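You operate a simulated robot arm through the tools that you are given. There is no shell and no other tool. Be economical: measure what you need, move in short steps, check, and stop when the job is done.

You run a simulated robot arm. Do the job below in one go: nothing can be reset, and whatever is moved stays where it is left.

Task
Fetch the orange cup and set it on the narrow part from the bottom of the third shelf. Close the cooler door. Put the cream tub from the top of the exit table on the side shelf of the pan table. Do these in any order.

It is judged by the outcome, as a careful person would: the job done as asked, and still so three seconds after it is handed in. It fails if anything else is knocked over, pushed out of place, dropped, spilled or broken.

Robot
A 6-joint arm with a fingered hand on a trunk, on a base that drives. Base frame: it is fixed to the floor where the robot stands at the start and does not move with it; the origin is under the middle of the robot, x ahead of it, y to its left, z up; the surface under the hand at the start is at about z = 0.9. Lengths are in m, angles in degrees, forces in N, time in s.
With the tool pointing down near the work surface it reaches from about 0.12 to 0.82 m from the robot's upright axis, wherever it stands. Its first joint turns from -166.0 to 166.0 degrees. Places, roughly: cooler door [-0.8, -4.4, 0.9]; cream tub (12x16x10 cm) [-6.9, 1.3, 0.9]; narrow part of the third shelf (35x18 cm) [0.42, -2.58, 0.94]; side shelf of the pan table (30x24 cm) [-2.32, 0.7, 0.8]. Payload 4 kg.
The TCP is the grasp point between the finger pads, 0.02 m short of the fingertips. In the tool frame z runs along the fingers and y along their closing line. The gripper opens to 0.14 m. The gripper's body begins 0.054 m behind the TCP. The gripper is a hand of 3 fingers: y runs from the thumb to the fingers, the wrist lies at [0, 0, -0.215] in the tool frame, and closing takes about 1.5 s.
Orientation is that of the tool frame in the base frame, as [roll, pitch, yaw] about the fixed x, y, z axes, in that order (R = Rz(yaw) Ry(pitch) Rx(roll)). With the fingers straight down and closing along the base's y, the tool's x points along the base's -x, its y along +y and its z along -z.

Tools
- The arm moves only by the tool move_arm. Its argument "plan" is a list that holds one entry, the list of rows, each a list of 7 numbers: the turn, a rotation vector about the base's x, y, z in units of 4 degrees (1.0 is 4 degrees), then the shift along the base's x, y, z in units of 20 mm (1.0 is 20 mm), then the finger opening in m, from 0 to 0.14. In form: [[[rx, ry, rz, x, y, z, hand], ...]]. A call has 1 to 12 rows; each row shifts and turns the commanded pose from where the row before left it. A call with a number of a shift or a turn outside -1 to 1 is refused whole. A row lasts 0.2 s, in which the tool goes at most 0.05 m and 8.6 degrees; a call with a longer step from one row to the next is refused whole, and so is a gripper value outside its range. Where a pose cannot be reached the arm comes as near as it can. A force on the tool above 40 N (or 10 N above the force at the start of the call, whichever is more), or a blocked arm, ends the call early, and 0.2 s more pass. Each finger travels about 0.045 m/s and halts on what it meets, pressing with about 28 N; the grip force reading is that of the motor and also rises with nothing between the fingers. The clock runs only during rows and for 0.2 s after the last one: add rows that do not move to give the fingers time. It gives the time, the measured TCP pose, the force on the tool (base axes), the opening and the grip force at its end, in the units of the frame above (readings bear some noise), with the torque about the TCP (base axes, N m) and any sound that the robot's microphone picked up, and new pictures: "views" is both (left out), scene, wrist or none.
- Cameras (640 x 400 px; columns grow to the right, rows downward): "scene" is now at [0.0511, 0.1823, 1.5393]; the picture's right is [-0.10, -0.99, 0.00], its down [-0.83, 0.09, -0.56] and it looks along [0.55, -0.06, -0.83] (base axes); focal length 249 px, centre (320, 200). "wrist" rides on the gripper at [0.074, -0.043, -0.079] in the tool frame; the picture's right is [0.50, 0.87, 0.00], its down [-0.59, 0.34, -0.73] and it looks along [-0.64, 0.37, 0.68] (tool axes); focal length 275 px, centre (320, 200). There is no depth. A picture from a camera that has moved, and an enlarged one, comes with that camera's place and axes in the base frame and with its lens.
- slide_trunk(by): slides the trunk up (or, below 0, down) by that many m; the arm and the scene camera ride with it, the base frame stays. It gives what a move gives, with no picture.
- drive_base(legs): drives the robot by 1 to 6 legs, each [ahead, left, turn to the left] in m, m and degrees, along the robot's own axes; the way and the turn of a leg run together, so that a leg with both is an arc; at most 1.5 m and 180 degrees a leg. The arm and the cameras ride along, it lands a little off, and it stops where it bumps. It gives what a move gives, and a new picture of the scene camera.
- preshape(shape): the hand has 3 fingers and takes this shape, open, in about a second: jaw (thumb against the fingers, like two jaws); tri (thumb and two fingers); tip (a fingertip pinch); poke (one finger out to press); point (the index stretched); flat (the hand flat); cup (the hand cupped); fist (a fist). The gripper value then closes the fingers along that shape, each until it touches; the sizes above hold for jaw. It gives what a move gives, with no picture.
- aim_head(pan, tilt): turns the head with the scene camera to pan (to the left, within 120 degrees either way) and tilt (down, from -29 to 69), counted from straight ahead of the robot. It gives what a move gives, and a new picture of the scene camera.
- zoom(camera, box): a new picture of the part [left, top, right, bottom] of that camera's present view, enlarged. The clock stands still meanwhile.
- sign_off(): hands the job in; it is judged then, once.

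Go step by step. Nothing tells you exact positions but the pictures and the camera data: compare them with the known pose of the tool, close in by small moves and look again before you grip or let go. The budget is 165 turns and 260 pictures, counting those below and the enlarged ones. Unless the task says otherwise, let go and move clear before handing in.

The tools are called after "Call:" by a JSON object that holds its "method" and its "body". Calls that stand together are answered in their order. move_arm: Moves the arm, as the interface text tells. Its arguments: {"type":"object","properties":{"plan":{"type":"array","items":{"type":"array","items":{"type":"array","items":{"type":"number"}}}},"views":{"type":"string","enum":["both","scene","wrist","none"]}},"required":["plan"]} The other tools are called the same way: slide_trunk (by) slides the trunk up or down; preshape (shape) gives the hand a shape; drive_base (legs) drives the base; aim_head (pan, tilt) turns the head that bears the scene camera; zoom (camera, box) takes an enlarged picture of a part of a camera's view; sign_off () hands the job in.

At the start:

```text
t: 0.0
tcp_pos: [0.3353, 0.123, 1.0014]
orientation: [179.8, 0.0, -180.0]
wrist_force: [0.3, 0.2, -0.5]
wrist_torque: [0.0, 0.01, -0.01]
opening: 0.1401
finger_force: 0.0
shape: jaw
trunk travel left (down, up): [-0.15, 0.44]
robot x, y, heading: [0.0036, 0.0011, -0.0]
head pan, tilt: [-6.0, 56.1]
```

scene: 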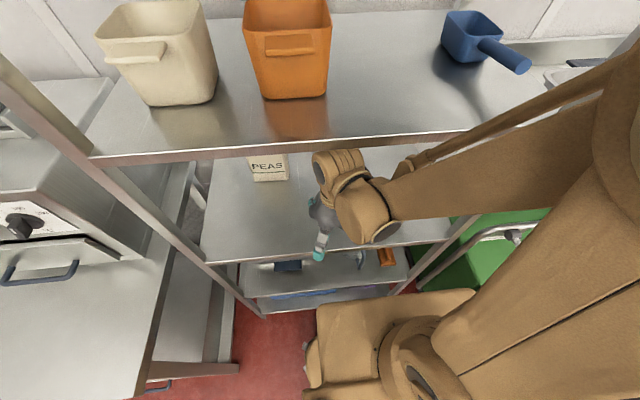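
wrist: 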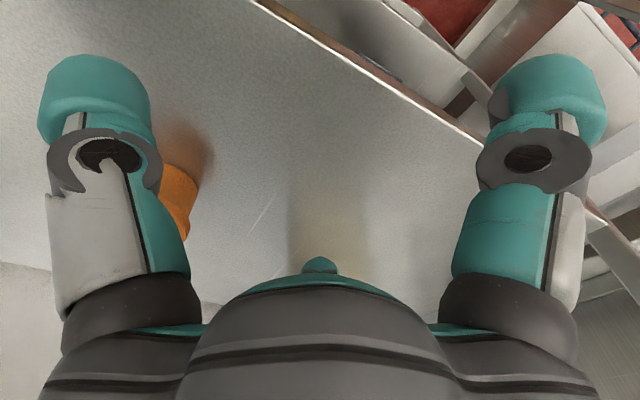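

I see a shelf rack ahead with a cream bin, an orange bin and a blue pan on its top, and the hand over a lower board. I look around to get my bearings first.

Call:
{"method": "aim_head", "body": {"pan": 0, "tilt": 25}}

Call:
{"method": "aim_head", "body": {"pan": -80, "tilt": 20}}

Call:
{"method": "aim_head", "body": {"pan": 80, "tilt": 20}}

```text
t: 1.0
tcp_pos: [0.3353, 0.1228, 1.0001]
orientation: [180.0, 0.0, 179.9]
wrist_force: [0.1, 0.1, 0.9]
wrist_torque: [-0.01, 0.01, 0.01]
opening: 0.1396
finger_force: 0.2
shape: jaw
trunk travel left (down, up): [-0.15, 0.44]
robot x, y, heading: [0.0002, -0.0023, -0.1]
head pan, tilt: [0.0, 25.0]
camera scene: at [0.0726, 0.1897, 1.5846], right [0.0, -1.0, 0.0], down [-0.42, 0.0, -0.91], along [0.91, 0.0, -0.42], focal length 249 px, centre (320, 200)
```

scene: 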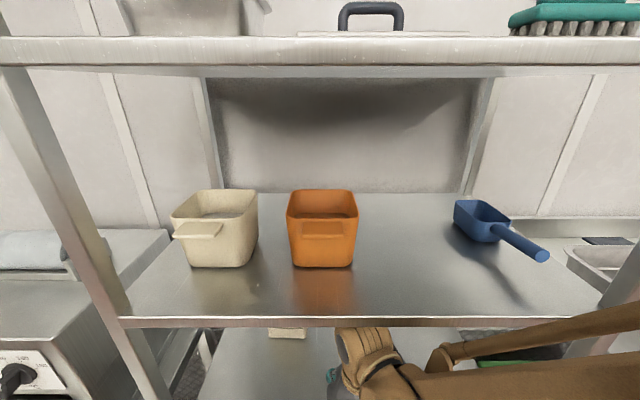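

```text
t: 2.5
tcp_pos: [0.3357, 0.1225, 1.0003]
orientation: [180.0, 0.0, 180.0]
wrist_force: [0.6, 1.0, 0.4]
wrist_torque: [0.03, -0.02, 0.01]
opening: 0.1399
finger_force: 0.1
shape: jaw
trunk travel left (down, up): [-0.15, 0.44]
robot x, y, heading: [-0.0003, 0.0015, -0.2]
head pan, tilt: [-80.0, 20.0]
camera scene: at [-0.0032, 0.098, 1.5928], right [-0.98, -0.17, 0.0], down [-0.06, 0.34, -0.94], along [0.16, -0.93, -0.34], focal length 249 px, centre (320, 200)
```

scene: 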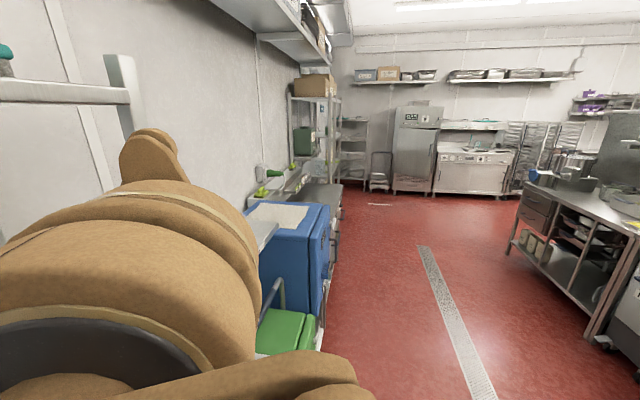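

```text
t: 5.0
tcp_pos: [0.3358, 0.1229, 0.9996]
orientation: [180.0, -0.1, 180.0]
wrist_force: [0.2, 1.0, 0.0]
wrist_torque: [0.02, 0.0, -0.01]
opening: 0.1398
finger_force: 0.1
shape: jaw
trunk travel left (down, up): [-0.15, 0.44]
robot x, y, heading: [-0.0025, -0.0007, -0.0]
head pan, tilt: [80.0, 20.0]
camera scene: at [-0.0033, 0.2814, 1.5928], right [0.98, -0.17, 0.0], down [-0.06, -0.34, -0.94], along [0.16, 0.93, -0.34], focal length 249 px, centre (320, 200)
```

scene: 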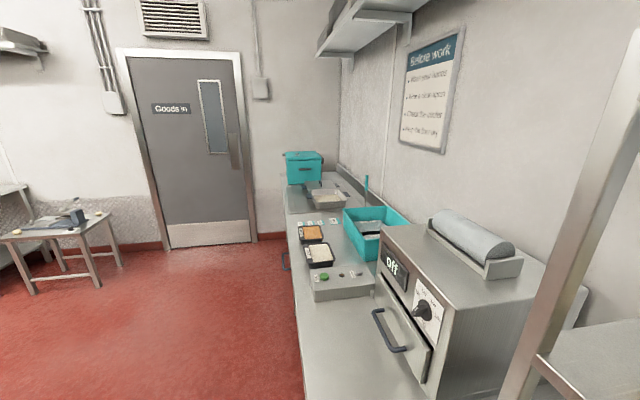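

I zoom in on candidates for the orange cup and on the wall to the right.

Call:
{"method": "aim_head", "body": {"pan": -80, "tilt": 20}}

Call:
{"method": "zoom", "body": {"camera": "scene", "box": [230, 50, 450, 220]}}

Call:
{"method": "zoom", "body": {"camera": "scene", "box": [420, 60, 640, 230]}}

Call:
{"method": "aim_head", "body": {"pan": -120, "tilt": 20}}

Call:
{"method": "aim_head", "body": {"pan": 120, "tilt": 20}}

```text
t: 7.4
tcp_pos: [0.3346, 0.1227, 1.0]
orientation: [179.8, -0.1, -180.0]
wrist_force: [0.1, -0.5, 0.6]
wrist_torque: [0.0, 0.02, 0.02]
opening: 0.1399
finger_force: 0.1
shape: jaw
trunk travel left (down, up): [-0.15, 0.44]
robot x, y, heading: [0.0004, -0.002, 0.2]
head pan, tilt: [-80.0, 20.0]
camera scene: at [-0.0033, 0.098, 1.5928], right [-0.98, -0.17, 0.0], down [-0.06, 0.34, -0.94], along [0.16, -0.93, -0.34], focal length 249 px, centre (320, 200)
```

scene: 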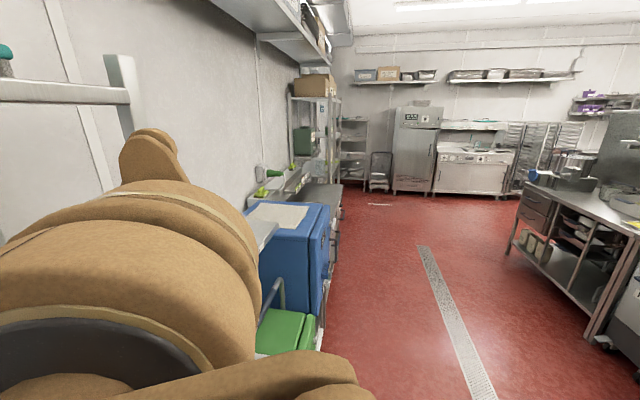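

```text
2.35 times, centred on (340, 135) of scene
camera zoom: at [-0.0033, 0.098, 1.5928], right [-0.98, -0.17, 0.0], down [-0.06, 0.34, -0.94], along [0.16, -0.93, -0.34], focal length 586 px, centre (273, 353)
```

zoom: 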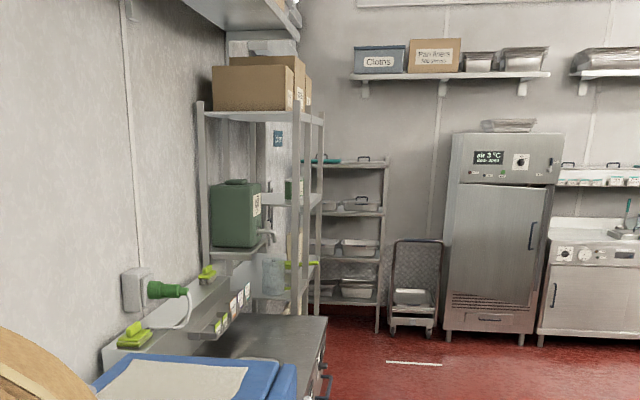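

```text
2.35 times, centred on (530, 145) of scene
camera zoom: at [-0.0033, 0.098, 1.5928], right [-0.98, -0.17, 0.0], down [-0.06, 0.34, -0.94], along [0.16, -0.93, -0.34], focal length 586 px, centre (-174, 329)
```

zoom: 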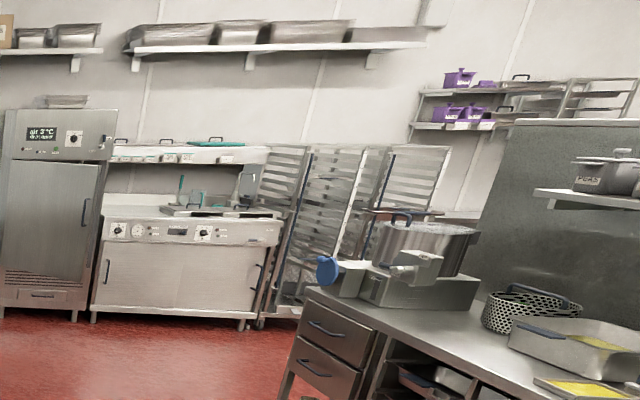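

```text
t: 8.5
tcp_pos: [0.3353, 0.1227, 1.0004]
orientation: [180.0, -0.1, -180.0]
wrist_force: [1.5, -0.5, 0.1]
wrist_torque: [0.04, 0.03, 0.01]
opening: 0.14
finger_force: 0.0
shape: jaw
trunk travel left (down, up): [-0.15, 0.44]
robot x, y, heading: [0.0024, 0.0001, -0.1]
head pan, tilt: [-120.0, 20.0]
camera scene: at [-0.066, 0.109, 1.5928], right [-0.87, 0.5, 0.0], down [0.17, 0.3, -0.94], along [-0.47, -0.81, -0.34], focal length 249 px, centre (320, 200)
```

scene: 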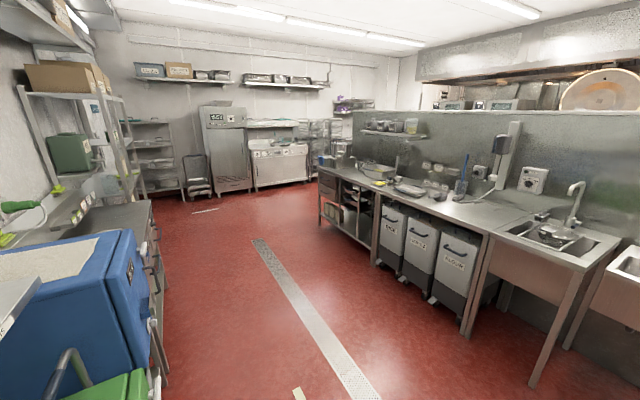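

```text
t: 11.9
tcp_pos: [0.3346, 0.1231, 0.9998]
orientation: [179.9, 0.0, 180.0]
wrist_force: [0.2, 0.4, -0.3]
wrist_torque: [-0.03, 0.0, 0.01]
opening: 0.1402
finger_force: 0.0
shape: jaw
trunk travel left (down, up): [-0.15, 0.44]
robot x, y, heading: [-0.0031, -0.0007, 0.3]
head pan, tilt: [120.0, 20.0]
camera scene: at [-0.066, 0.2703, 1.5928], right [0.87, 0.5, 0.0], down [0.17, -0.3, -0.94], along [-0.47, 0.81, -0.34], focal length 249 px, centre (320, 200)
```

scene: 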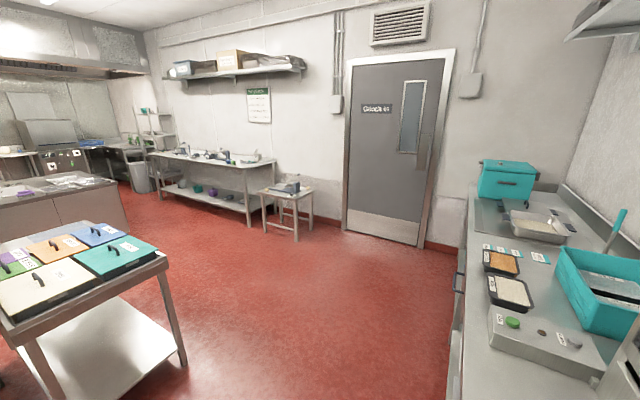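

The wrist view hints at something orange on the lower board hidden behind the hand. I back off a bit to see it.

Call:
{"method": "drive_base", "body": {"legs": [[-0.35, 0, 0]]}}

Call:
{"method": "aim_head", "body": {"pan": 0, "tilt": 45}}

```text
t: 14.1
tcp_pos: [-0.0146, 0.1243, 1.0003]
orientation: [179.9, 0.0, -179.8]
wrist_force: [0.3, 0.1, -0.7]
wrist_torque: [-0.01, -0.04, 0.0]
opening: 0.1399
finger_force: 0.1
shape: jaw
trunk travel left (down, up): [-0.15, 0.44]
robot x, y, heading: [-0.3491, -0.0, 0.2]
head pan, tilt: [120.0, 20.0]
camera scene: at [-0.4171, 0.2696, 1.5927], right [0.86, 0.5, 0.0], down [0.17, -0.3, -0.94], along [-0.47, 0.81, -0.34], focal length 249 px, centre (320, 200)
```

scene: 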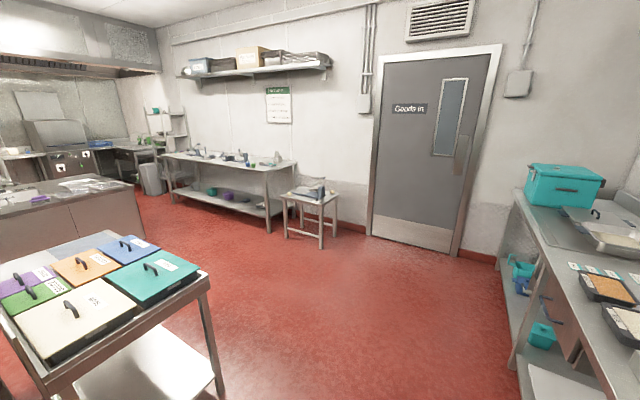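

```text
t: 16.1
tcp_pos: [-0.0148, 0.1228, 0.9989]
orientation: [179.9, -0.1, -179.7]
wrist_force: [-0.2, 0.6, -0.4]
wrist_torque: [-0.02, 0.01, 0.01]
opening: 0.14
finger_force: 0.0
shape: jaw
trunk travel left (down, up): [-0.15, 0.44]
robot x, y, heading: [-0.3496, 0.0001, -0.1]
head pan, tilt: [0.0, 45.0]
camera scene: at [-0.2881, 0.1894, 1.5541], right [0.0, -1.0, 0.0], down [-0.71, 0.0, -0.71], along [0.71, 0.0, -0.71], focal length 249 px, centre (320, 200)
```

scene: 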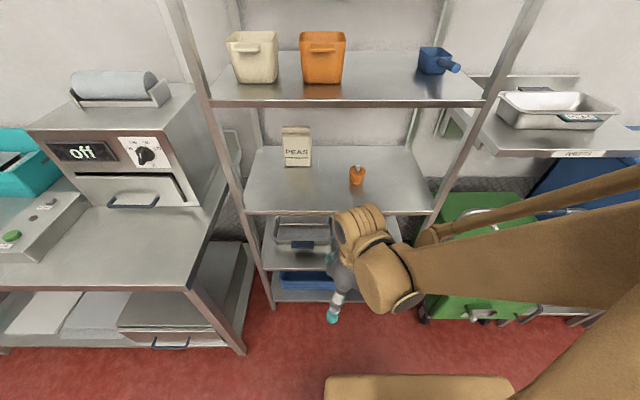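

A small orange item stands on the z≈0.9 board. I zoom on it and on the bins above.

Call:
{"method": "zoom", "body": {"camera": "scene", "box": [260, 110, 420, 210]}}

Call:
{"method": "zoom", "body": {"camera": "scene", "box": [210, 10, 370, 110]}}

```text
4.00 times, centred on (340, 160) of scene
camera zoom: at [-0.2881, 0.1894, 1.5541], right [0.0, -1.0, 0.0], down [-0.71, 0.0, -0.71], along [0.71, 0.0, -0.71], focal length 996 px, centre (240, 360)
```

zoom: 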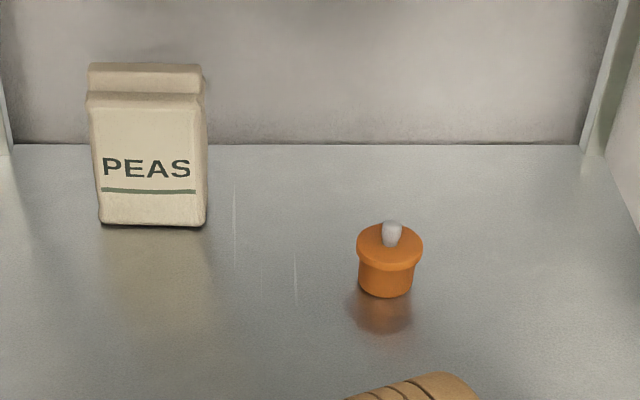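

```text
4.00 times, centred on (290, 60) of scene
camera zoom: at [-0.2881, 0.1894, 1.5541], right [0.0, -1.0, 0.0], down [-0.71, 0.0, -0.71], along [0.71, 0.0, -0.71], focal length 996 px, centre (440, 760)
```

zoom: 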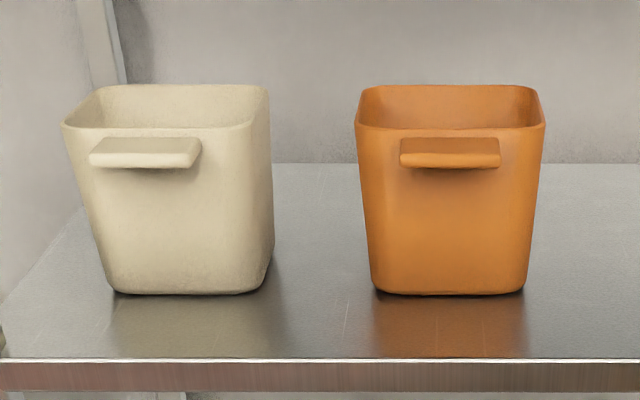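

Call:
{"method": "zoom", "body": {"camera": "scene", "box": [340, 160, 372, 180]}}

Call:
{"method": "aim_head", "body": {"pan": 60, "tilt": 35}}

Call:
{"method": "aim_head", "body": {"pan": -60, "tilt": 35}}

```text
16.00 times, centred on (356, 170) of scene
camera zoom: at [-0.2881, 0.1894, 1.5541], right [0.0, -1.0, 0.0], down [-0.71, 0.0, -0.71], along [0.71, 0.0, -0.71], focal length 3982 px, centre (-256, 680)
```

zoom: 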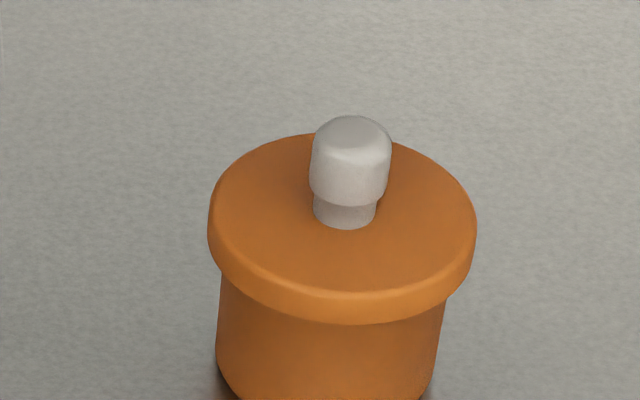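

```text
t: 17.4
tcp_pos: [-0.0149, 0.1234, 0.999]
orientation: [179.9, 0.0, -179.8]
wrist_force: [-0.5, -0.3, -0.2]
wrist_torque: [0.01, -0.02, -0.02]
opening: 0.1399
finger_force: 0.0
shape: jaw
trunk travel left (down, up): [-0.15, 0.44]
robot x, y, heading: [-0.3485, 0.0006, 0.3]
head pan, tilt: [60.0, 35.0]
camera scene: at [-0.3256, 0.2655, 1.5689], right [0.87, -0.5, 0.0], down [-0.29, -0.5, -0.82], along [0.41, 0.71, -0.57], focal length 249 px, centre (320, 200)
```

scene: 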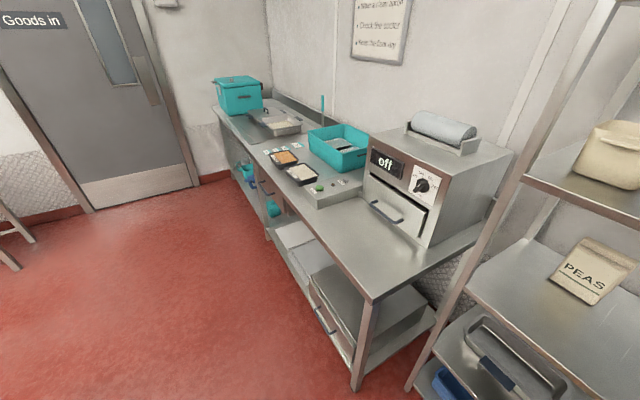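

```text
t: 19.4
tcp_pos: [-0.0144, 0.1235, 0.9999]
orientation: [-180.0, 0.0, -179.8]
wrist_force: [0.5, 1.1, -0.3]
wrist_torque: [0.02, -0.04, 0.01]
opening: 0.14
finger_force: 0.1
shape: jaw
trunk travel left (down, up): [-0.15, 0.44]
robot x, y, heading: [-0.3524, 0.0028, 0.3]
head pan, tilt: [-60.0, 35.0]
camera scene: at [-0.3252, 0.113, 1.5689], right [-0.86, -0.5, 0.0], down [-0.29, 0.5, -0.82], along [0.41, -0.71, -0.57], focal length 249 px, centre (320, 200)
```

scene: 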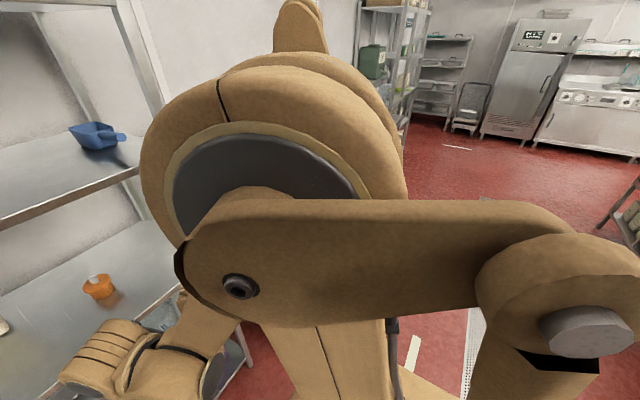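

The small orange thing is a lidded pot, so I'm not sure it is the "cup". I survey the room to the right (target rack, cooler) before choosing.

Call:
{"method": "drive_base", "body": {"legs": [[-0.1, 0, -90], [1.1, 0, 0]]}}

Call:
{"method": "aim_head", "body": {"pan": 15, "tilt": 25}}

Call:
{"method": "aim_head", "body": {"pan": 75, "tilt": 30}}

Call:
{"method": "aim_head", "body": {"pan": -105, "tilt": 10}}

```text
t: 28.9
tcp_pos: [-0.2973, -1.3744, 0.9987]
orientation: [179.9, 0.1, 89.8]
wrist_force: [0.2, -0.4, 0.1]
wrist_torque: [0.05, 0.01, -0.01]
opening: 0.1398
finger_force: 0.1
shape: jaw
trunk travel left (down, up): [-0.15, 0.44]
robot x, y, heading: [-0.4185, -1.0417, -90.2]
head pan, tilt: [-60.0, 35.0]
camera scene: at [-0.3047, -1.0632, 1.5689], right [-0.5, 0.87, 0.0], down [0.5, 0.29, -0.82], along [-0.71, -0.41, -0.57], focal length 249 px, centre (320, 200)
```

scene: 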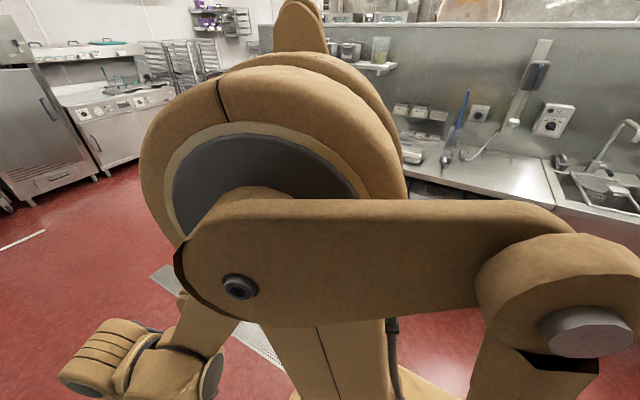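

```text
t: 30.4
tcp_pos: [-0.2965, -1.3736, 0.9992]
orientation: [179.9, 0.0, 89.8]
wrist_force: [1.2, -0.6, 1.3]
wrist_torque: [0.0, -0.03, -0.02]
opening: 0.1399
finger_force: 0.0
shape: jaw
trunk travel left (down, up): [-0.15, 0.44]
robot x, y, heading: [-0.4181, -1.0396, -90.1]
head pan, tilt: [15.0, 25.0]
camera scene: at [-0.2048, -1.1082, 1.5847], right [-0.97, -0.26, 0.0], down [-0.11, 0.41, -0.91], along [0.23, -0.88, -0.42], focal length 249 px, centre (320, 200)
```

scene: 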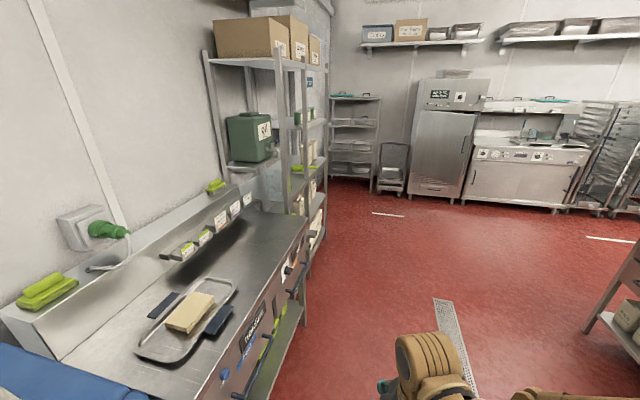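

```text
t: 31.7
tcp_pos: [-0.2968, -1.3735, 0.9999]
orientation: [179.8, -0.1, 89.8]
wrist_force: [0.6, -0.4, -0.1]
wrist_torque: [-0.04, 0.0, -0.01]
opening: 0.1401
finger_force: 0.0
shape: jaw
trunk travel left (down, up): [-0.15, 0.44]
robot x, y, heading: [-0.415, -1.0365, -90.4]
head pan, tilt: [75.0, 30.0]
camera scene: at [-0.1411, -1.0428, 1.5767], right [-0.26, -0.96, 0.0], down [-0.48, 0.13, -0.87], along [0.84, -0.23, -0.5], focal length 249 px, centre (320, 200)
```

scene: 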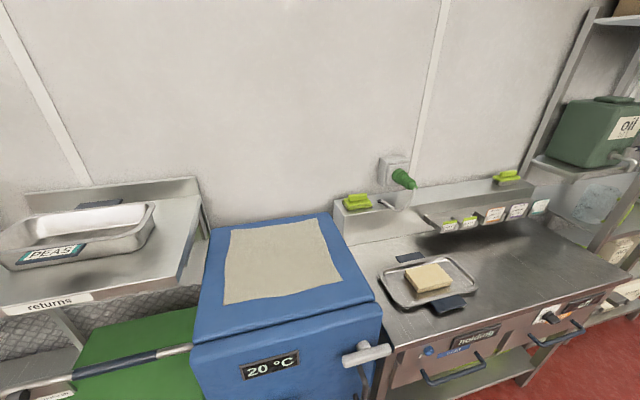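

```text
t: 34.4
tcp_pos: [-0.2968, -1.3742, 1.0]
orientation: [179.9, 0.1, 89.8]
wrist_force: [0.1, 0.2, -0.7]
wrist_torque: [0.0, 0.0, 0.0]
opening: 0.14
finger_force: 0.2
shape: jaw
trunk travel left (down, up): [-0.15, 0.44]
robot x, y, heading: [-0.4206, -1.0411, -90.1]
head pan, tilt: [-105.0, 10.0]
camera scene: at [-0.3181, -0.9948, 1.6091], right [0.26, 0.97, 0.0], down [0.17, -0.05, -0.98], along [-0.95, 0.26, -0.17], focal length 249 px, centre (320, 200)
```

scene: 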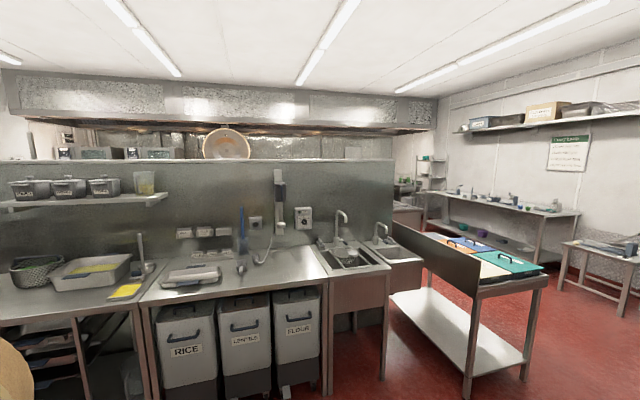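

Call:
{"method": "drive_base", "body": {"legs": [[1.4, -0.1, 0]]}}

Call:
{"method": "aim_head", "body": {"pan": 85, "tilt": 30}}

Call:
{"method": "aim_head", "body": {"pan": 30, "tilt": 25}}

Call:
{"method": "aim_head", "body": {"pan": 0, "tilt": 15}}

Call:
{"method": "aim_head", "body": {"pan": -100, "tilt": 10}}

```text
t: 41.4
tcp_pos: [-0.3812, -2.7663, 0.9988]
orientation: [179.9, -0.1, 90.8]
wrist_force: [-0.6, -0.3, -0.5]
wrist_torque: [0.03, 0.0, -0.03]
opening: 0.1398
finger_force: 0.1
shape: jaw
trunk travel left (down, up): [-0.15, 0.44]
robot x, y, heading: [-0.5061, -2.4351, -89.0]
head pan, tilt: [-105.0, 10.0]
camera scene: at [-0.4084, -2.3884, 1.6091], right [0.24, 0.97, 0.0], down [0.17, -0.04, -0.98], along [-0.96, 0.24, -0.17], focal length 249 px, centre (320, 200)
```

scene: 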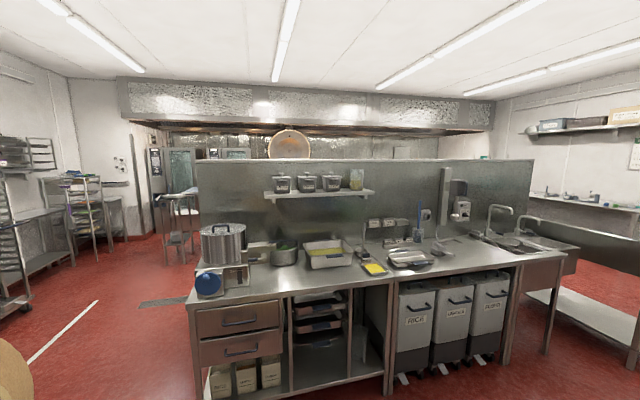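

```text
t: 44.2
tcp_pos: [-0.3802, -2.7662, 1.0]
orientation: [179.9, 0.0, 90.9]
wrist_force: [0.4, -0.3, 0.1]
wrist_torque: [0.0, -0.01, -0.01]
opening: 0.1397
finger_force: 0.0
shape: jaw
trunk travel left (down, up): [-0.15, 0.44]
robot x, y, heading: [-0.5082, -2.4342, -88.8]
head pan, tilt: [85.0, 30.0]
camera scene: at [-0.228, -2.4173, 1.5767], right [-0.07, -1.0, 0.0], down [-0.5, 0.04, -0.87], along [0.86, -0.06, -0.5], focal length 249 px, centre (320, 200)
```

scene: 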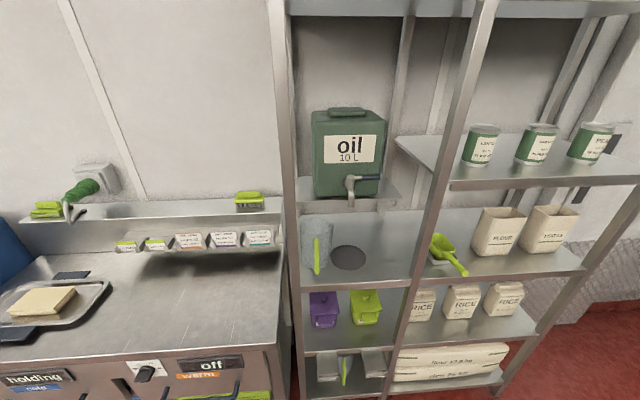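

```text
t: 45.4
tcp_pos: [-0.3806, -2.7659, 1.0005]
orientation: [179.8, 0.0, 90.9]
wrist_force: [0.0, -0.5, 0.4]
wrist_torque: [0.0, -0.02, 0.02]
opening: 0.1402
finger_force: 0.0
shape: jaw
trunk travel left (down, up): [-0.15, 0.44]
robot x, y, heading: [-0.5072, -2.4302, -89.2]
head pan, tilt: [30.0, 25.0]
camera scene: at [-0.2709, -2.4898, 1.5847], right [-0.86, -0.51, 0.0], down [-0.22, 0.36, -0.91], along [0.47, -0.78, -0.42], focal length 249 px, centre (320, 200)
```

scene: 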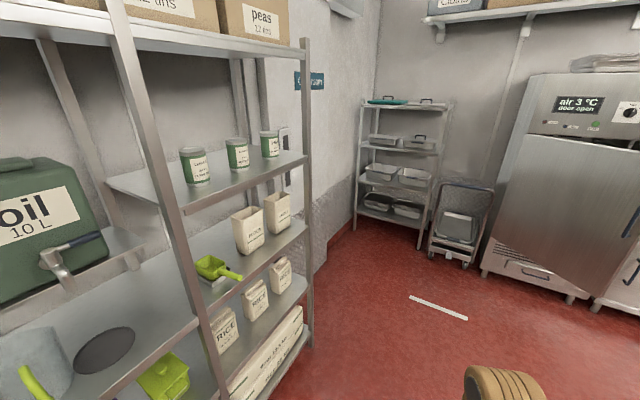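

```text
t: 46.4
tcp_pos: [-0.3807, -2.7665, 0.9999]
orientation: [179.9, 0.1, 90.9]
wrist_force: [-0.2, -0.1, 1.2]
wrist_torque: [0.02, 0.01, 0.0]
opening: 0.1399
finger_force: 0.1
shape: jaw
trunk travel left (down, up): [-0.15, 0.44]
robot x, y, heading: [-0.5117, -2.4307, -89.0]
head pan, tilt: [0.0, 15.0]
camera scene: at [-0.3167, -2.5042, 1.6009], right [-1.0, -0.02, 0.0], down [0.0, 0.26, -0.97], along [0.02, -0.97, -0.26], focal length 249 px, centre (320, 200)
```

scene: 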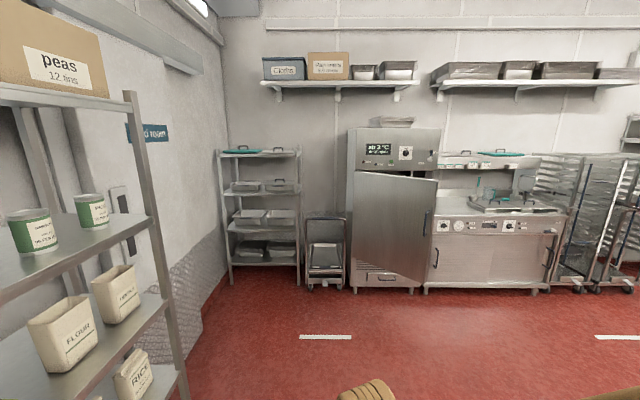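

```text
t: 48.1
tcp_pos: [-0.3799, -2.766, 1.0004]
orientation: [179.9, 0.0, 90.9]
wrist_force: [0.1, -0.6, -0.5]
wrist_torque: [-0.01, 0.02, -0.03]
opening: 0.1402
finger_force: 0.1
shape: jaw
trunk travel left (down, up): [-0.15, 0.44]
robot x, y, heading: [-0.5131, -2.4368, -89.2]
head pan, tilt: [-100.0, 10.0]
camera scene: at [-0.41, -2.3961, 1.6091], right [0.16, 0.99, 0.0], down [0.17, -0.03, -0.98], along [-0.97, 0.16, -0.17], focal length 249 px, centre (320, 200)
```

scene: 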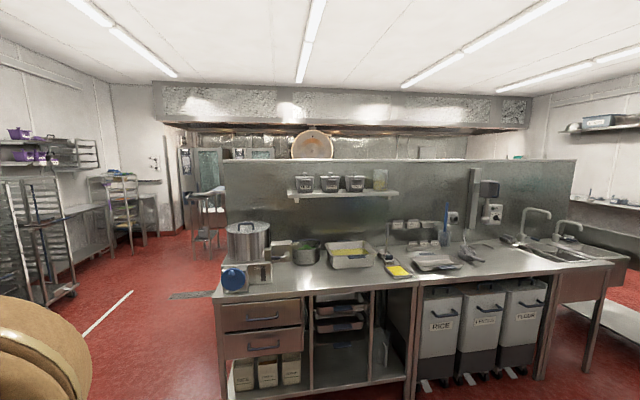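

The cooler door stands ajar at the far end; the target rack is to my left with the oil can. I zoom in on the rack's left bay.

Call:
{"method": "aim_head", "body": {"pan": 85, "tilt": 40}}

Call:
{"method": "zoom", "body": {"camera": "scene", "box": [260, 100, 500, 250]}}

Call:
{"method": "zoom", "body": {"camera": "scene", "box": [260, 200, 500, 350]}}

```text
t: 50.9
tcp_pos: [-0.3806, -2.7666, 0.9999]
orientation: [179.9, 0.0, 90.9]
wrist_force: [0.6, 0.7, -0.4]
wrist_torque: [0.02, 0.02, 0.03]
opening: 0.1398
finger_force: 0.1
shape: jaw
trunk travel left (down, up): [-0.15, 0.44]
robot x, y, heading: [-0.5066, -2.4303, -89.2]
head pan, tilt: [85.0, 40.0]
camera scene: at [-0.2334, -2.4169, 1.5614], right [-0.07, -1.0, 0.0], down [-0.64, 0.05, -0.77], along [0.76, -0.06, -0.64], focal length 249 px, centre (320, 200)
```

scene: 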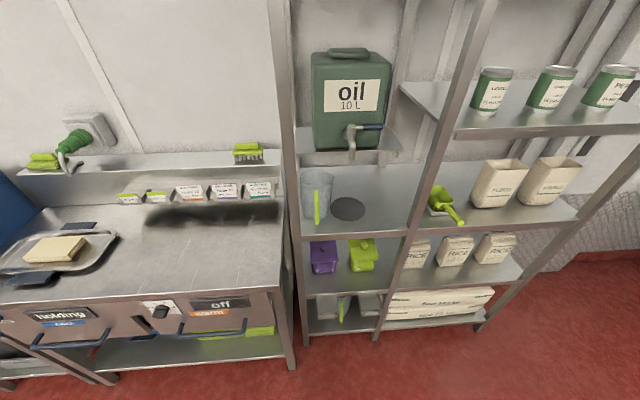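

```text
2.67 times, centred on (380, 175) of scene
camera zoom: at [-0.2334, -2.4169, 1.5614], right [-0.07, -1.0, 0.0], down [-0.64, 0.05, -0.77], along [0.76, -0.06, -0.64], focal length 664 px, centre (160, 267)
```

zoom: 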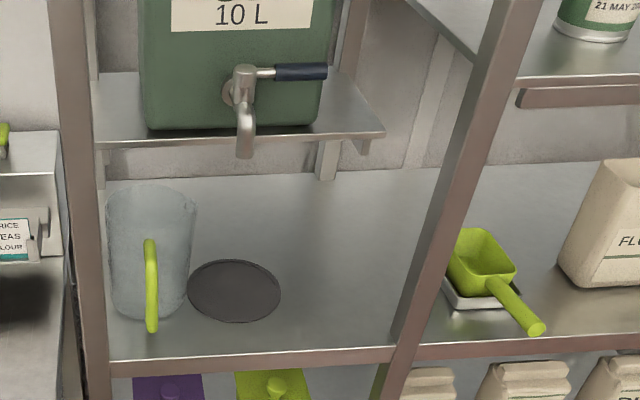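

```text
2.67 times, centred on (380, 275) of scene
camera zoom: at [-0.2334, -2.4169, 1.5614], right [-0.07, -1.0, 0.0], down [-0.64, 0.05, -0.77], along [0.76, -0.06, -0.64], focal length 664 px, centre (160, 0)
```

zoom: 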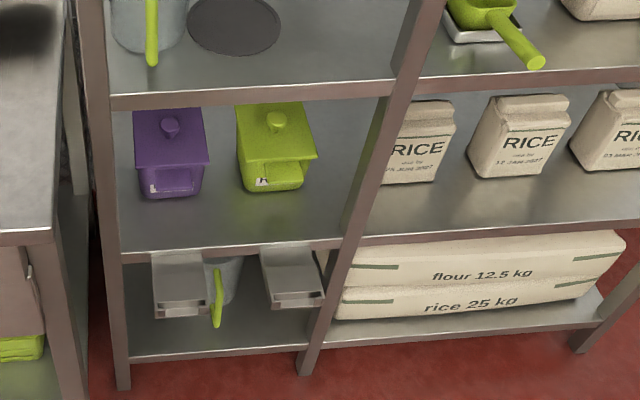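

Call:
{"method": "aim_head", "body": {"pan": -10, "tilt": 20}}

Call:
{"method": "zoom", "body": {"camera": "scene", "box": [260, 60, 500, 210]}}

Call:
{"method": "zoom", "body": {"camera": "scene", "box": [260, 150, 500, 300]}}

```text
t: 52.6
tcp_pos: [-0.3804, -2.7661, 0.9993]
orientation: [179.8, 0.0, 90.9]
wrist_force: [0.0, 0.5, 1.8]
wrist_torque: [0.02, 0.03, 0.01]
opening: 0.1401
finger_force: 0.0
shape: jaw
trunk travel left (down, up): [-0.15, 0.44]
robot x, y, heading: [-0.5101, -2.433, -89.3]
head pan, tilt: [-10.0, 20.0]
camera scene: at [-0.3329, -2.5027, 1.5927], right [-0.99, 0.16, 0.0], down [0.05, 0.34, -0.94], along [-0.15, -0.93, -0.34], focal length 249 px, centre (320, 200)
```

scene: 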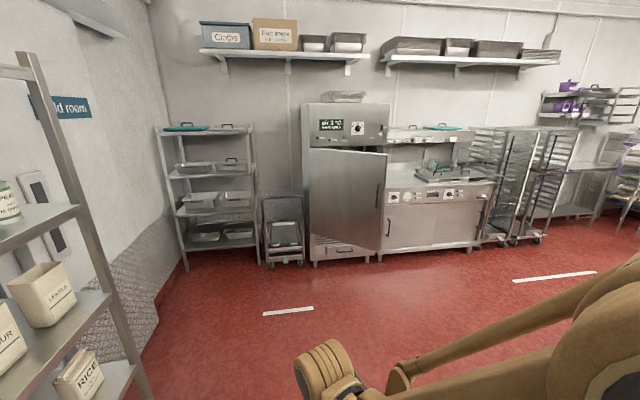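

```text
2.67 times, centred on (380, 135) of scene
camera zoom: at [-0.3329, -2.5027, 1.5927], right [-0.99, 0.16, 0.0], down [0.05, 0.34, -0.94], along [-0.15, -0.93, -0.34], focal length 664 px, centre (160, 373)
```

zoom: 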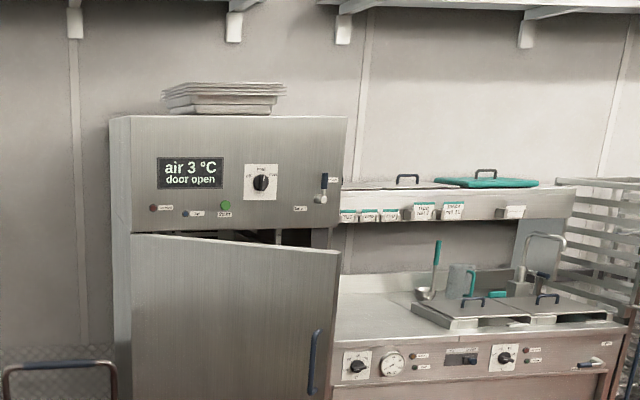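

```text
2.67 times, centred on (380, 225) of scene
camera zoom: at [-0.3329, -2.5027, 1.5927], right [-0.99, 0.16, 0.0], down [0.05, 0.34, -0.94], along [-0.15, -0.93, -0.34], focal length 664 px, centre (160, 133)
```

zoom: 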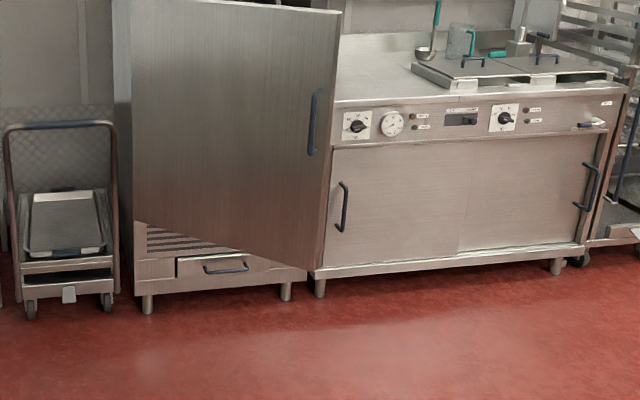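

The cooler ("door open" on its display) has its hinge on the +x side, with the free edge near (-1.13, -4.27). I drive up to it and make a fist to push it shut.

Call:
{"method": "drive_base", "body": {"legs": [[1.0, -0.3, 0], [0.4, -0.4, 0]]}}

Call:
{"method": "preshape", "body": {"shape": "fist"}}

Call:
{"method": "aim_head", "body": {"pan": -5, "tilt": 40}}

```text
t: 60.8
tcp_pos: [-1.0457, -4.1888, 0.9985]
orientation: [179.9, -0.1, 91.4]
wrist_force: [-0.2, 0.0, 0.8]
wrist_torque: [0.03, -0.01, 0.0]
opening: 0.1399
finger_force: 0.1
shape: jaw
trunk travel left (down, up): [-0.15, 0.44]
robot x, y, heading: [-1.1792, -3.8547, -88.6]
head pan, tilt: [-10.0, 20.0]
camera scene: at [-1.0012, -3.9242, 1.5928], right [-0.99, 0.15, 0.0], down [0.05, 0.34, -0.94], along [-0.14, -0.93, -0.34], focal length 249 px, centre (320, 200)
```

scene: 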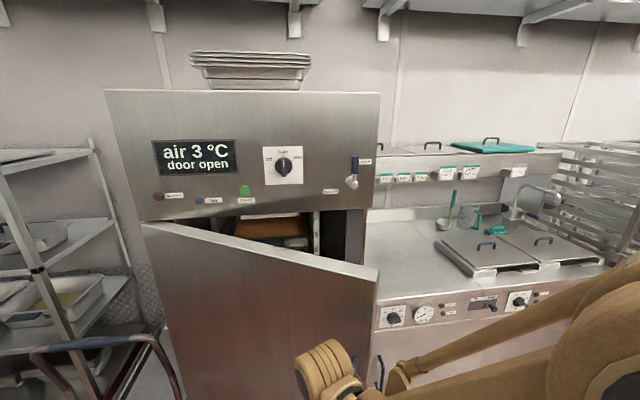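

```text
t: 61.7
tcp_pos: [-1.0456, -4.1874, 1.0007]
orientation: [180.0, 0.0, 91.6]
wrist_force: [0.0, -0.2, 0.4]
wrist_torque: [-0.04, -0.01, -0.01]
opening: 0.0
finger_force: 0.0
shape: fist
trunk travel left (down, up): [-0.15, 0.44]
robot x, y, heading: [-1.1745, -3.8554, -88.7]
head pan, tilt: [-10.0, 20.0]
```

```text
t: 62.5
tcp_pos: [-1.0454, -4.188, 0.9999]
orientation: [179.9, 0.0, 91.5]
wrist_force: [0.3, 1.0, -0.2]
wrist_torque: [0.01, 0.0, 0.04]
opening: 0.0
finger_force: 0.2
shape: fist
trunk travel left (down, up): [-0.15, 0.44]
robot x, y, heading: [-1.1753, -3.856, -88.4]
head pan, tilt: [-5.0, 40.0]
camera scene: at [-0.9923, -3.9165, 1.5614], right [-1.0, 0.06, 0.0], down [0.04, 0.64, -0.77], along [-0.05, -0.77, -0.64], focal length 249 px, centre (320, 200)
```

scene: 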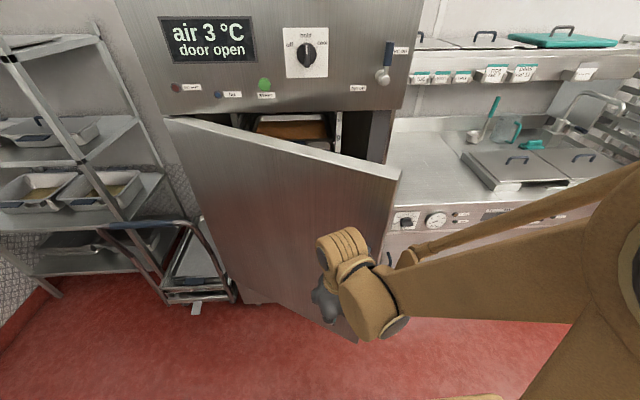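

Before closing, I check whether the orange thing inside the cooler is the cup.

Call:
{"method": "zoom", "body": {"camera": "scene", "box": [220, 90, 420, 215]}}

Call:
{"method": "move_arm", "body": {"plan": [[[0, 0, 0, 0, -1, 0, 0], [0, 0, 0, 0, -1, 0, 0], [0, 0, 0, 0, -1, 0, 0]]], "views": "scene"}}

```text
3.20 times, centred on (320, 152) of scene
camera zoom: at [-0.9923, -3.9165, 1.5614], right [-1.0, 0.06, 0.0], down [0.04, 0.64, -0.77], along [-0.05, -0.77, -0.64], focal length 796 px, centre (320, 352)
```

zoom: 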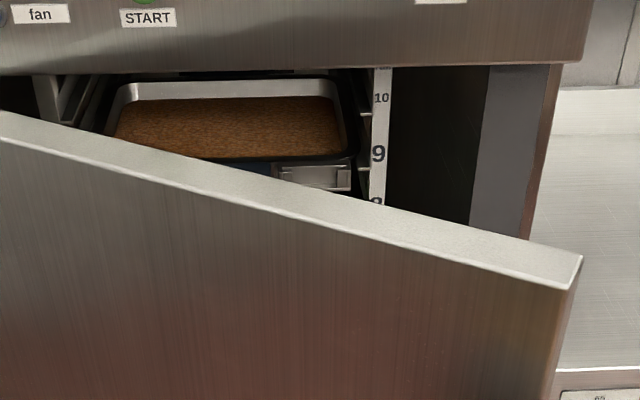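

```text
t: 63.4
tcp_pos: [-1.0441, -4.2486, 0.9998]
orientation: [-180.0, -0.1, 91.6]
wrist_force: [0.4, -0.9, -0.4]
wrist_torque: [0.01, -0.01, 0.02]
opening: 0.0
finger_force: 0.2
shape: fist
trunk travel left (down, up): [-0.15, 0.44]
robot x, y, heading: [-1.1769, -3.8559, -88.5]
head pan, tilt: [-5.0, 40.0]
camera scene: at [-0.9922, -3.917, 1.5613], right [-1.0, 0.06, 0.0], down [0.04, 0.64, -0.77], along [-0.05, -0.76, -0.64], focal length 249 px, centre (320, 200)
```

scene: 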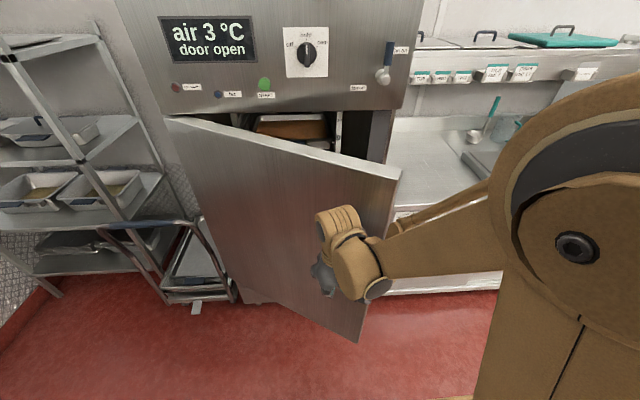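

Just a tray of baked goods inside. I push on.

Call:
{"method": "move_arm", "body": {"plan": [[[0, 0, 0, 0, -1, 0, 0], [0, 0, 0, 0, -1, 0, 0], [0, 0, 0, 0, -1, 0, 0], [0, 0, 0, 0, -1, 0, 0], [0, 0, 0, 0, -1, 0, 0], [0, 0, 0, 0, -1, 0, 0], [0, 0, 0, 0, -1, 0, 0], [0, 0, 0, 0, -1, 0, 0], [0, 0, 0, 0, -1, 0, 0], [0, 0, 0, 0, -1, 0, 0]]], "views": "scene"}}

```text
t: 65.5
tcp_pos: [-1.0447, -4.4495, 0.9974]
orientation: [-180.0, 0.1, 91.5]
wrist_force: [-0.3, -0.7, 0.8]
wrist_torque: [0.01, 0.01, -0.02]
opening: 0.0002
finger_force: 0.2
shape: fist
trunk travel left (down, up): [-0.15, 0.44]
robot x, y, heading: [-1.1795, -3.8583, -88.9]
head pan, tilt: [-5.0, 40.0]
camera scene: at [-0.9921, -3.9174, 1.5613], right [-1.0, 0.06, 0.0], down [0.04, 0.64, -0.77], along [-0.05, -0.76, -0.64], focal length 249 px, centre (320, 200)
```

scene: 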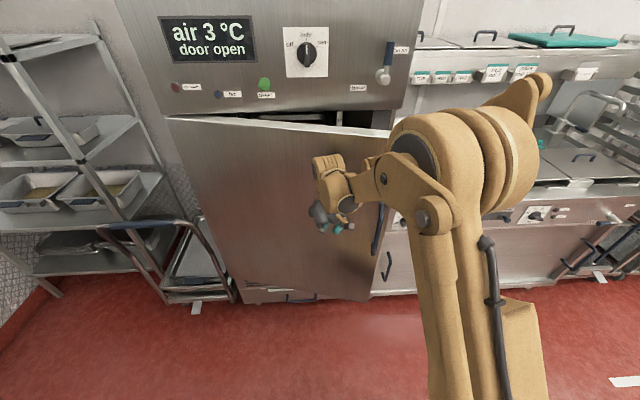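

Call:
{"method": "move_arm", "body": {"plan": [[[0, 0, 0, 0, -1, 0, 0], [0, 0, 0, 0, -1, 0, 0], [0, 0, 0, 0, -1, 0, 0], [0, 0, 0, 0, -1, 0, 0], [0, 0, 0, 0, -1, 0, 0], [0, 0, 0, 0, -1, 0, 0], [0, 0, 0, 0, -1, 0, 0], [0, 0, 0, 0, -1, 0, 0]]], "views": "scene"}}

```text
t: 67.3
tcp_pos: [-1.0448, -4.5885, 0.9971]
orientation: [180.0, -0.6, 91.7]
wrist_force: [-1.8, 10.7, -3.8]
wrist_torque: [-0.51, -0.05, 0.19]
opening: 0.0
finger_force: 0.1
shape: fist
trunk travel left (down, up): [-0.15, 0.44]
robot x, y, heading: [-1.1775, -3.8566, -88.2]
head pan, tilt: [-5.0, 40.0]
stopped in row 8: the force on the tool passed its limit at 61 N (the readings are from after the stop); the commanded pose is now the measured one
camera scene: at [-0.9924, -3.9156, 1.5614], right [-1.0, 0.06, 0.0], down [0.04, 0.64, -0.77], along [-0.05, -0.76, -0.64], focal length 249 px, centre (320, 200)
```

scene: 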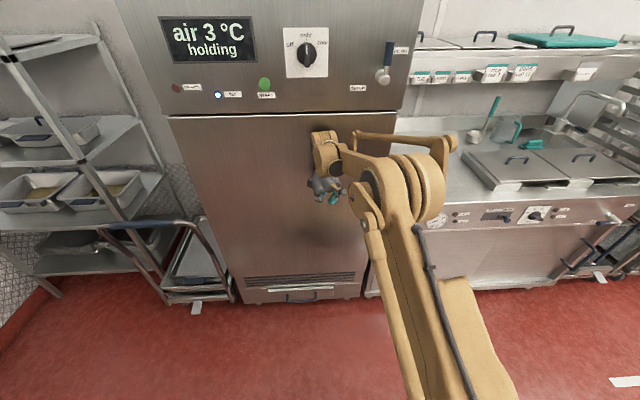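

The display reads "holding": the door is shut. I pull the hand back straight and check it stays.

Call:
{"method": "move_arm", "body": {"plan": [[[0, 0, 0, 0, 1, 0, 0], [0, 0, 0, 0, 1, 0, 0], [0, 0, 0, 0, 1, 0, 0], [0, 0, 0, 0, 1, 0, 0], [0, 0, 0, 0, 1, 0, 0], [0, 0, 0, 0, 1, 0, 0], [0, 0, 0, 0, 1, 0, 0], [0, 0, 0, 0, 1, 0, 0], [0, 0, 0, 0, 1, 0, 0], [0, 0, 0, 0, 1, 0, 0], [0, 0, 0, 0, 1, 0, 0], [0, 0, 0, 0, 1, 0, 0]]], "views": "scene"}}

Call:
{"method": "preshape", "body": {"shape": "jaw"}}

Call:
{"method": "aim_head", "body": {"pan": -60, "tilt": 10}}

Call:
{"method": "aim_head", "body": {"pan": -115, "tilt": 10}}

Call:
{"method": "aim_head", "body": {"pan": 40, "tilt": 25}}

```text
t: 69.9
tcp_pos: [-1.0459, -4.3505, 0.9993]
orientation: [180.0, -0.6, 91.7]
wrist_force: [0.4, -0.4, 0.3]
wrist_torque: [-0.02, 0.0, 0.02]
opening: 0.0002
finger_force: 0.1
shape: fist
trunk travel left (down, up): [-0.15, 0.44]
robot x, y, heading: [-1.1789, -3.8577, -88.4]
head pan, tilt: [-5.0, 40.0]
camera scene: at [-0.9923, -3.9161, 1.5614], right [-1.0, 0.06, 0.0], down [0.04, 0.64, -0.77], along [-0.05, -0.76, -0.64], focal length 249 px, centre (320, 200)
```

scene: 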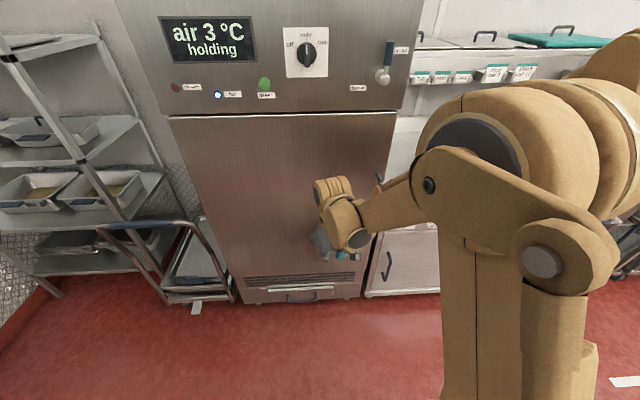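

```text
t: 70.8
tcp_pos: [-1.046, -4.3516, 0.9981]
orientation: [-179.9, -0.6, 91.7]
wrist_force: [-0.4, 0.3, 0.1]
wrist_torque: [-0.01, 0.0, -0.02]
opening: 0.1399
finger_force: 0.1
shape: jaw
trunk travel left (down, up): [-0.15, 0.44]
robot x, y, heading: [-1.1809, -3.8581, -88.6]
head pan, tilt: [-5.0, 40.0]
```

```text
t: 72.0
tcp_pos: [-1.0462, -4.3514, 0.9978]
orientation: [180.0, -0.5, 91.7]
wrist_force: [-0.5, 0.0, -1.1]
wrist_torque: [-0.02, 0.0, -0.01]
opening: 0.14
finger_force: 0.1
shape: jaw
trunk travel left (down, up): [-0.15, 0.44]
robot x, y, heading: [-1.1756, -3.8545, -88.7]
head pan, tilt: [-60.0, 10.0]
camera scene: at [-1.0663, -3.8805, 1.609], right [-0.52, 0.85, 0.0], down [0.15, 0.09, -0.98], along [-0.84, -0.52, -0.17], focal length 249 px, centre (320, 200)
```

scene: 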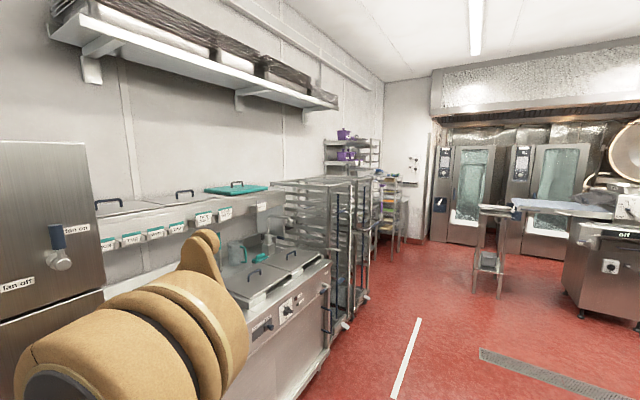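

```text
t: 73.2
tcp_pos: [-1.0462, -4.3514, 0.998]
orientation: [180.0, -0.5, 91.7]
wrist_force: [0.3, 0.4, 0.7]
wrist_torque: [0.03, 0.02, -0.03]
opening: 0.1399
finger_force: 0.2
shape: jaw
trunk travel left (down, up): [-0.15, 0.44]
robot x, y, heading: [-1.1769, -3.8565, -88.5]
head pan, tilt: [-115.0, 10.0]
camera scene: at [-1.0724, -3.7948, 1.6091], right [0.4, 0.92, 0.0], down [0.16, -0.07, -0.98], along [-0.9, 0.39, -0.17], focal length 249 px, centre (320, 200)
```

scene: 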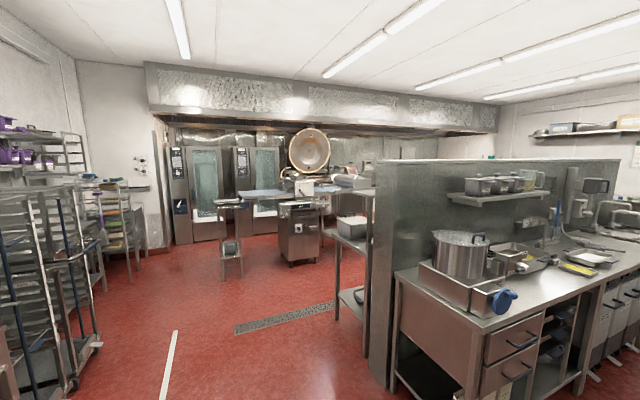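

```text
t: 75.6
tcp_pos: [-1.0448, -4.3495, 0.9977]
orientation: [180.0, -0.5, 91.6]
wrist_force: [-0.4, -0.4, 0.3]
wrist_torque: [0.0, -0.01, 0.03]
opening: 0.1398
finger_force: 0.1
shape: jaw
trunk travel left (down, up): [-0.15, 0.44]
robot x, y, heading: [-1.1748, -3.8542, -88.5]
head pan, tilt: [40.0, 25.0]
camera scene: at [-0.926, -3.9008, 1.5847], right [-0.75, -0.66, 0.0], down [-0.28, 0.32, -0.91], along [0.6, -0.68, -0.42], focal length 249 px, centre (320, 200)
```

scene: 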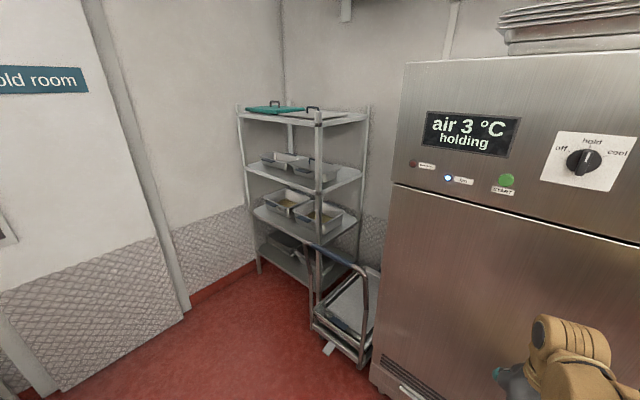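

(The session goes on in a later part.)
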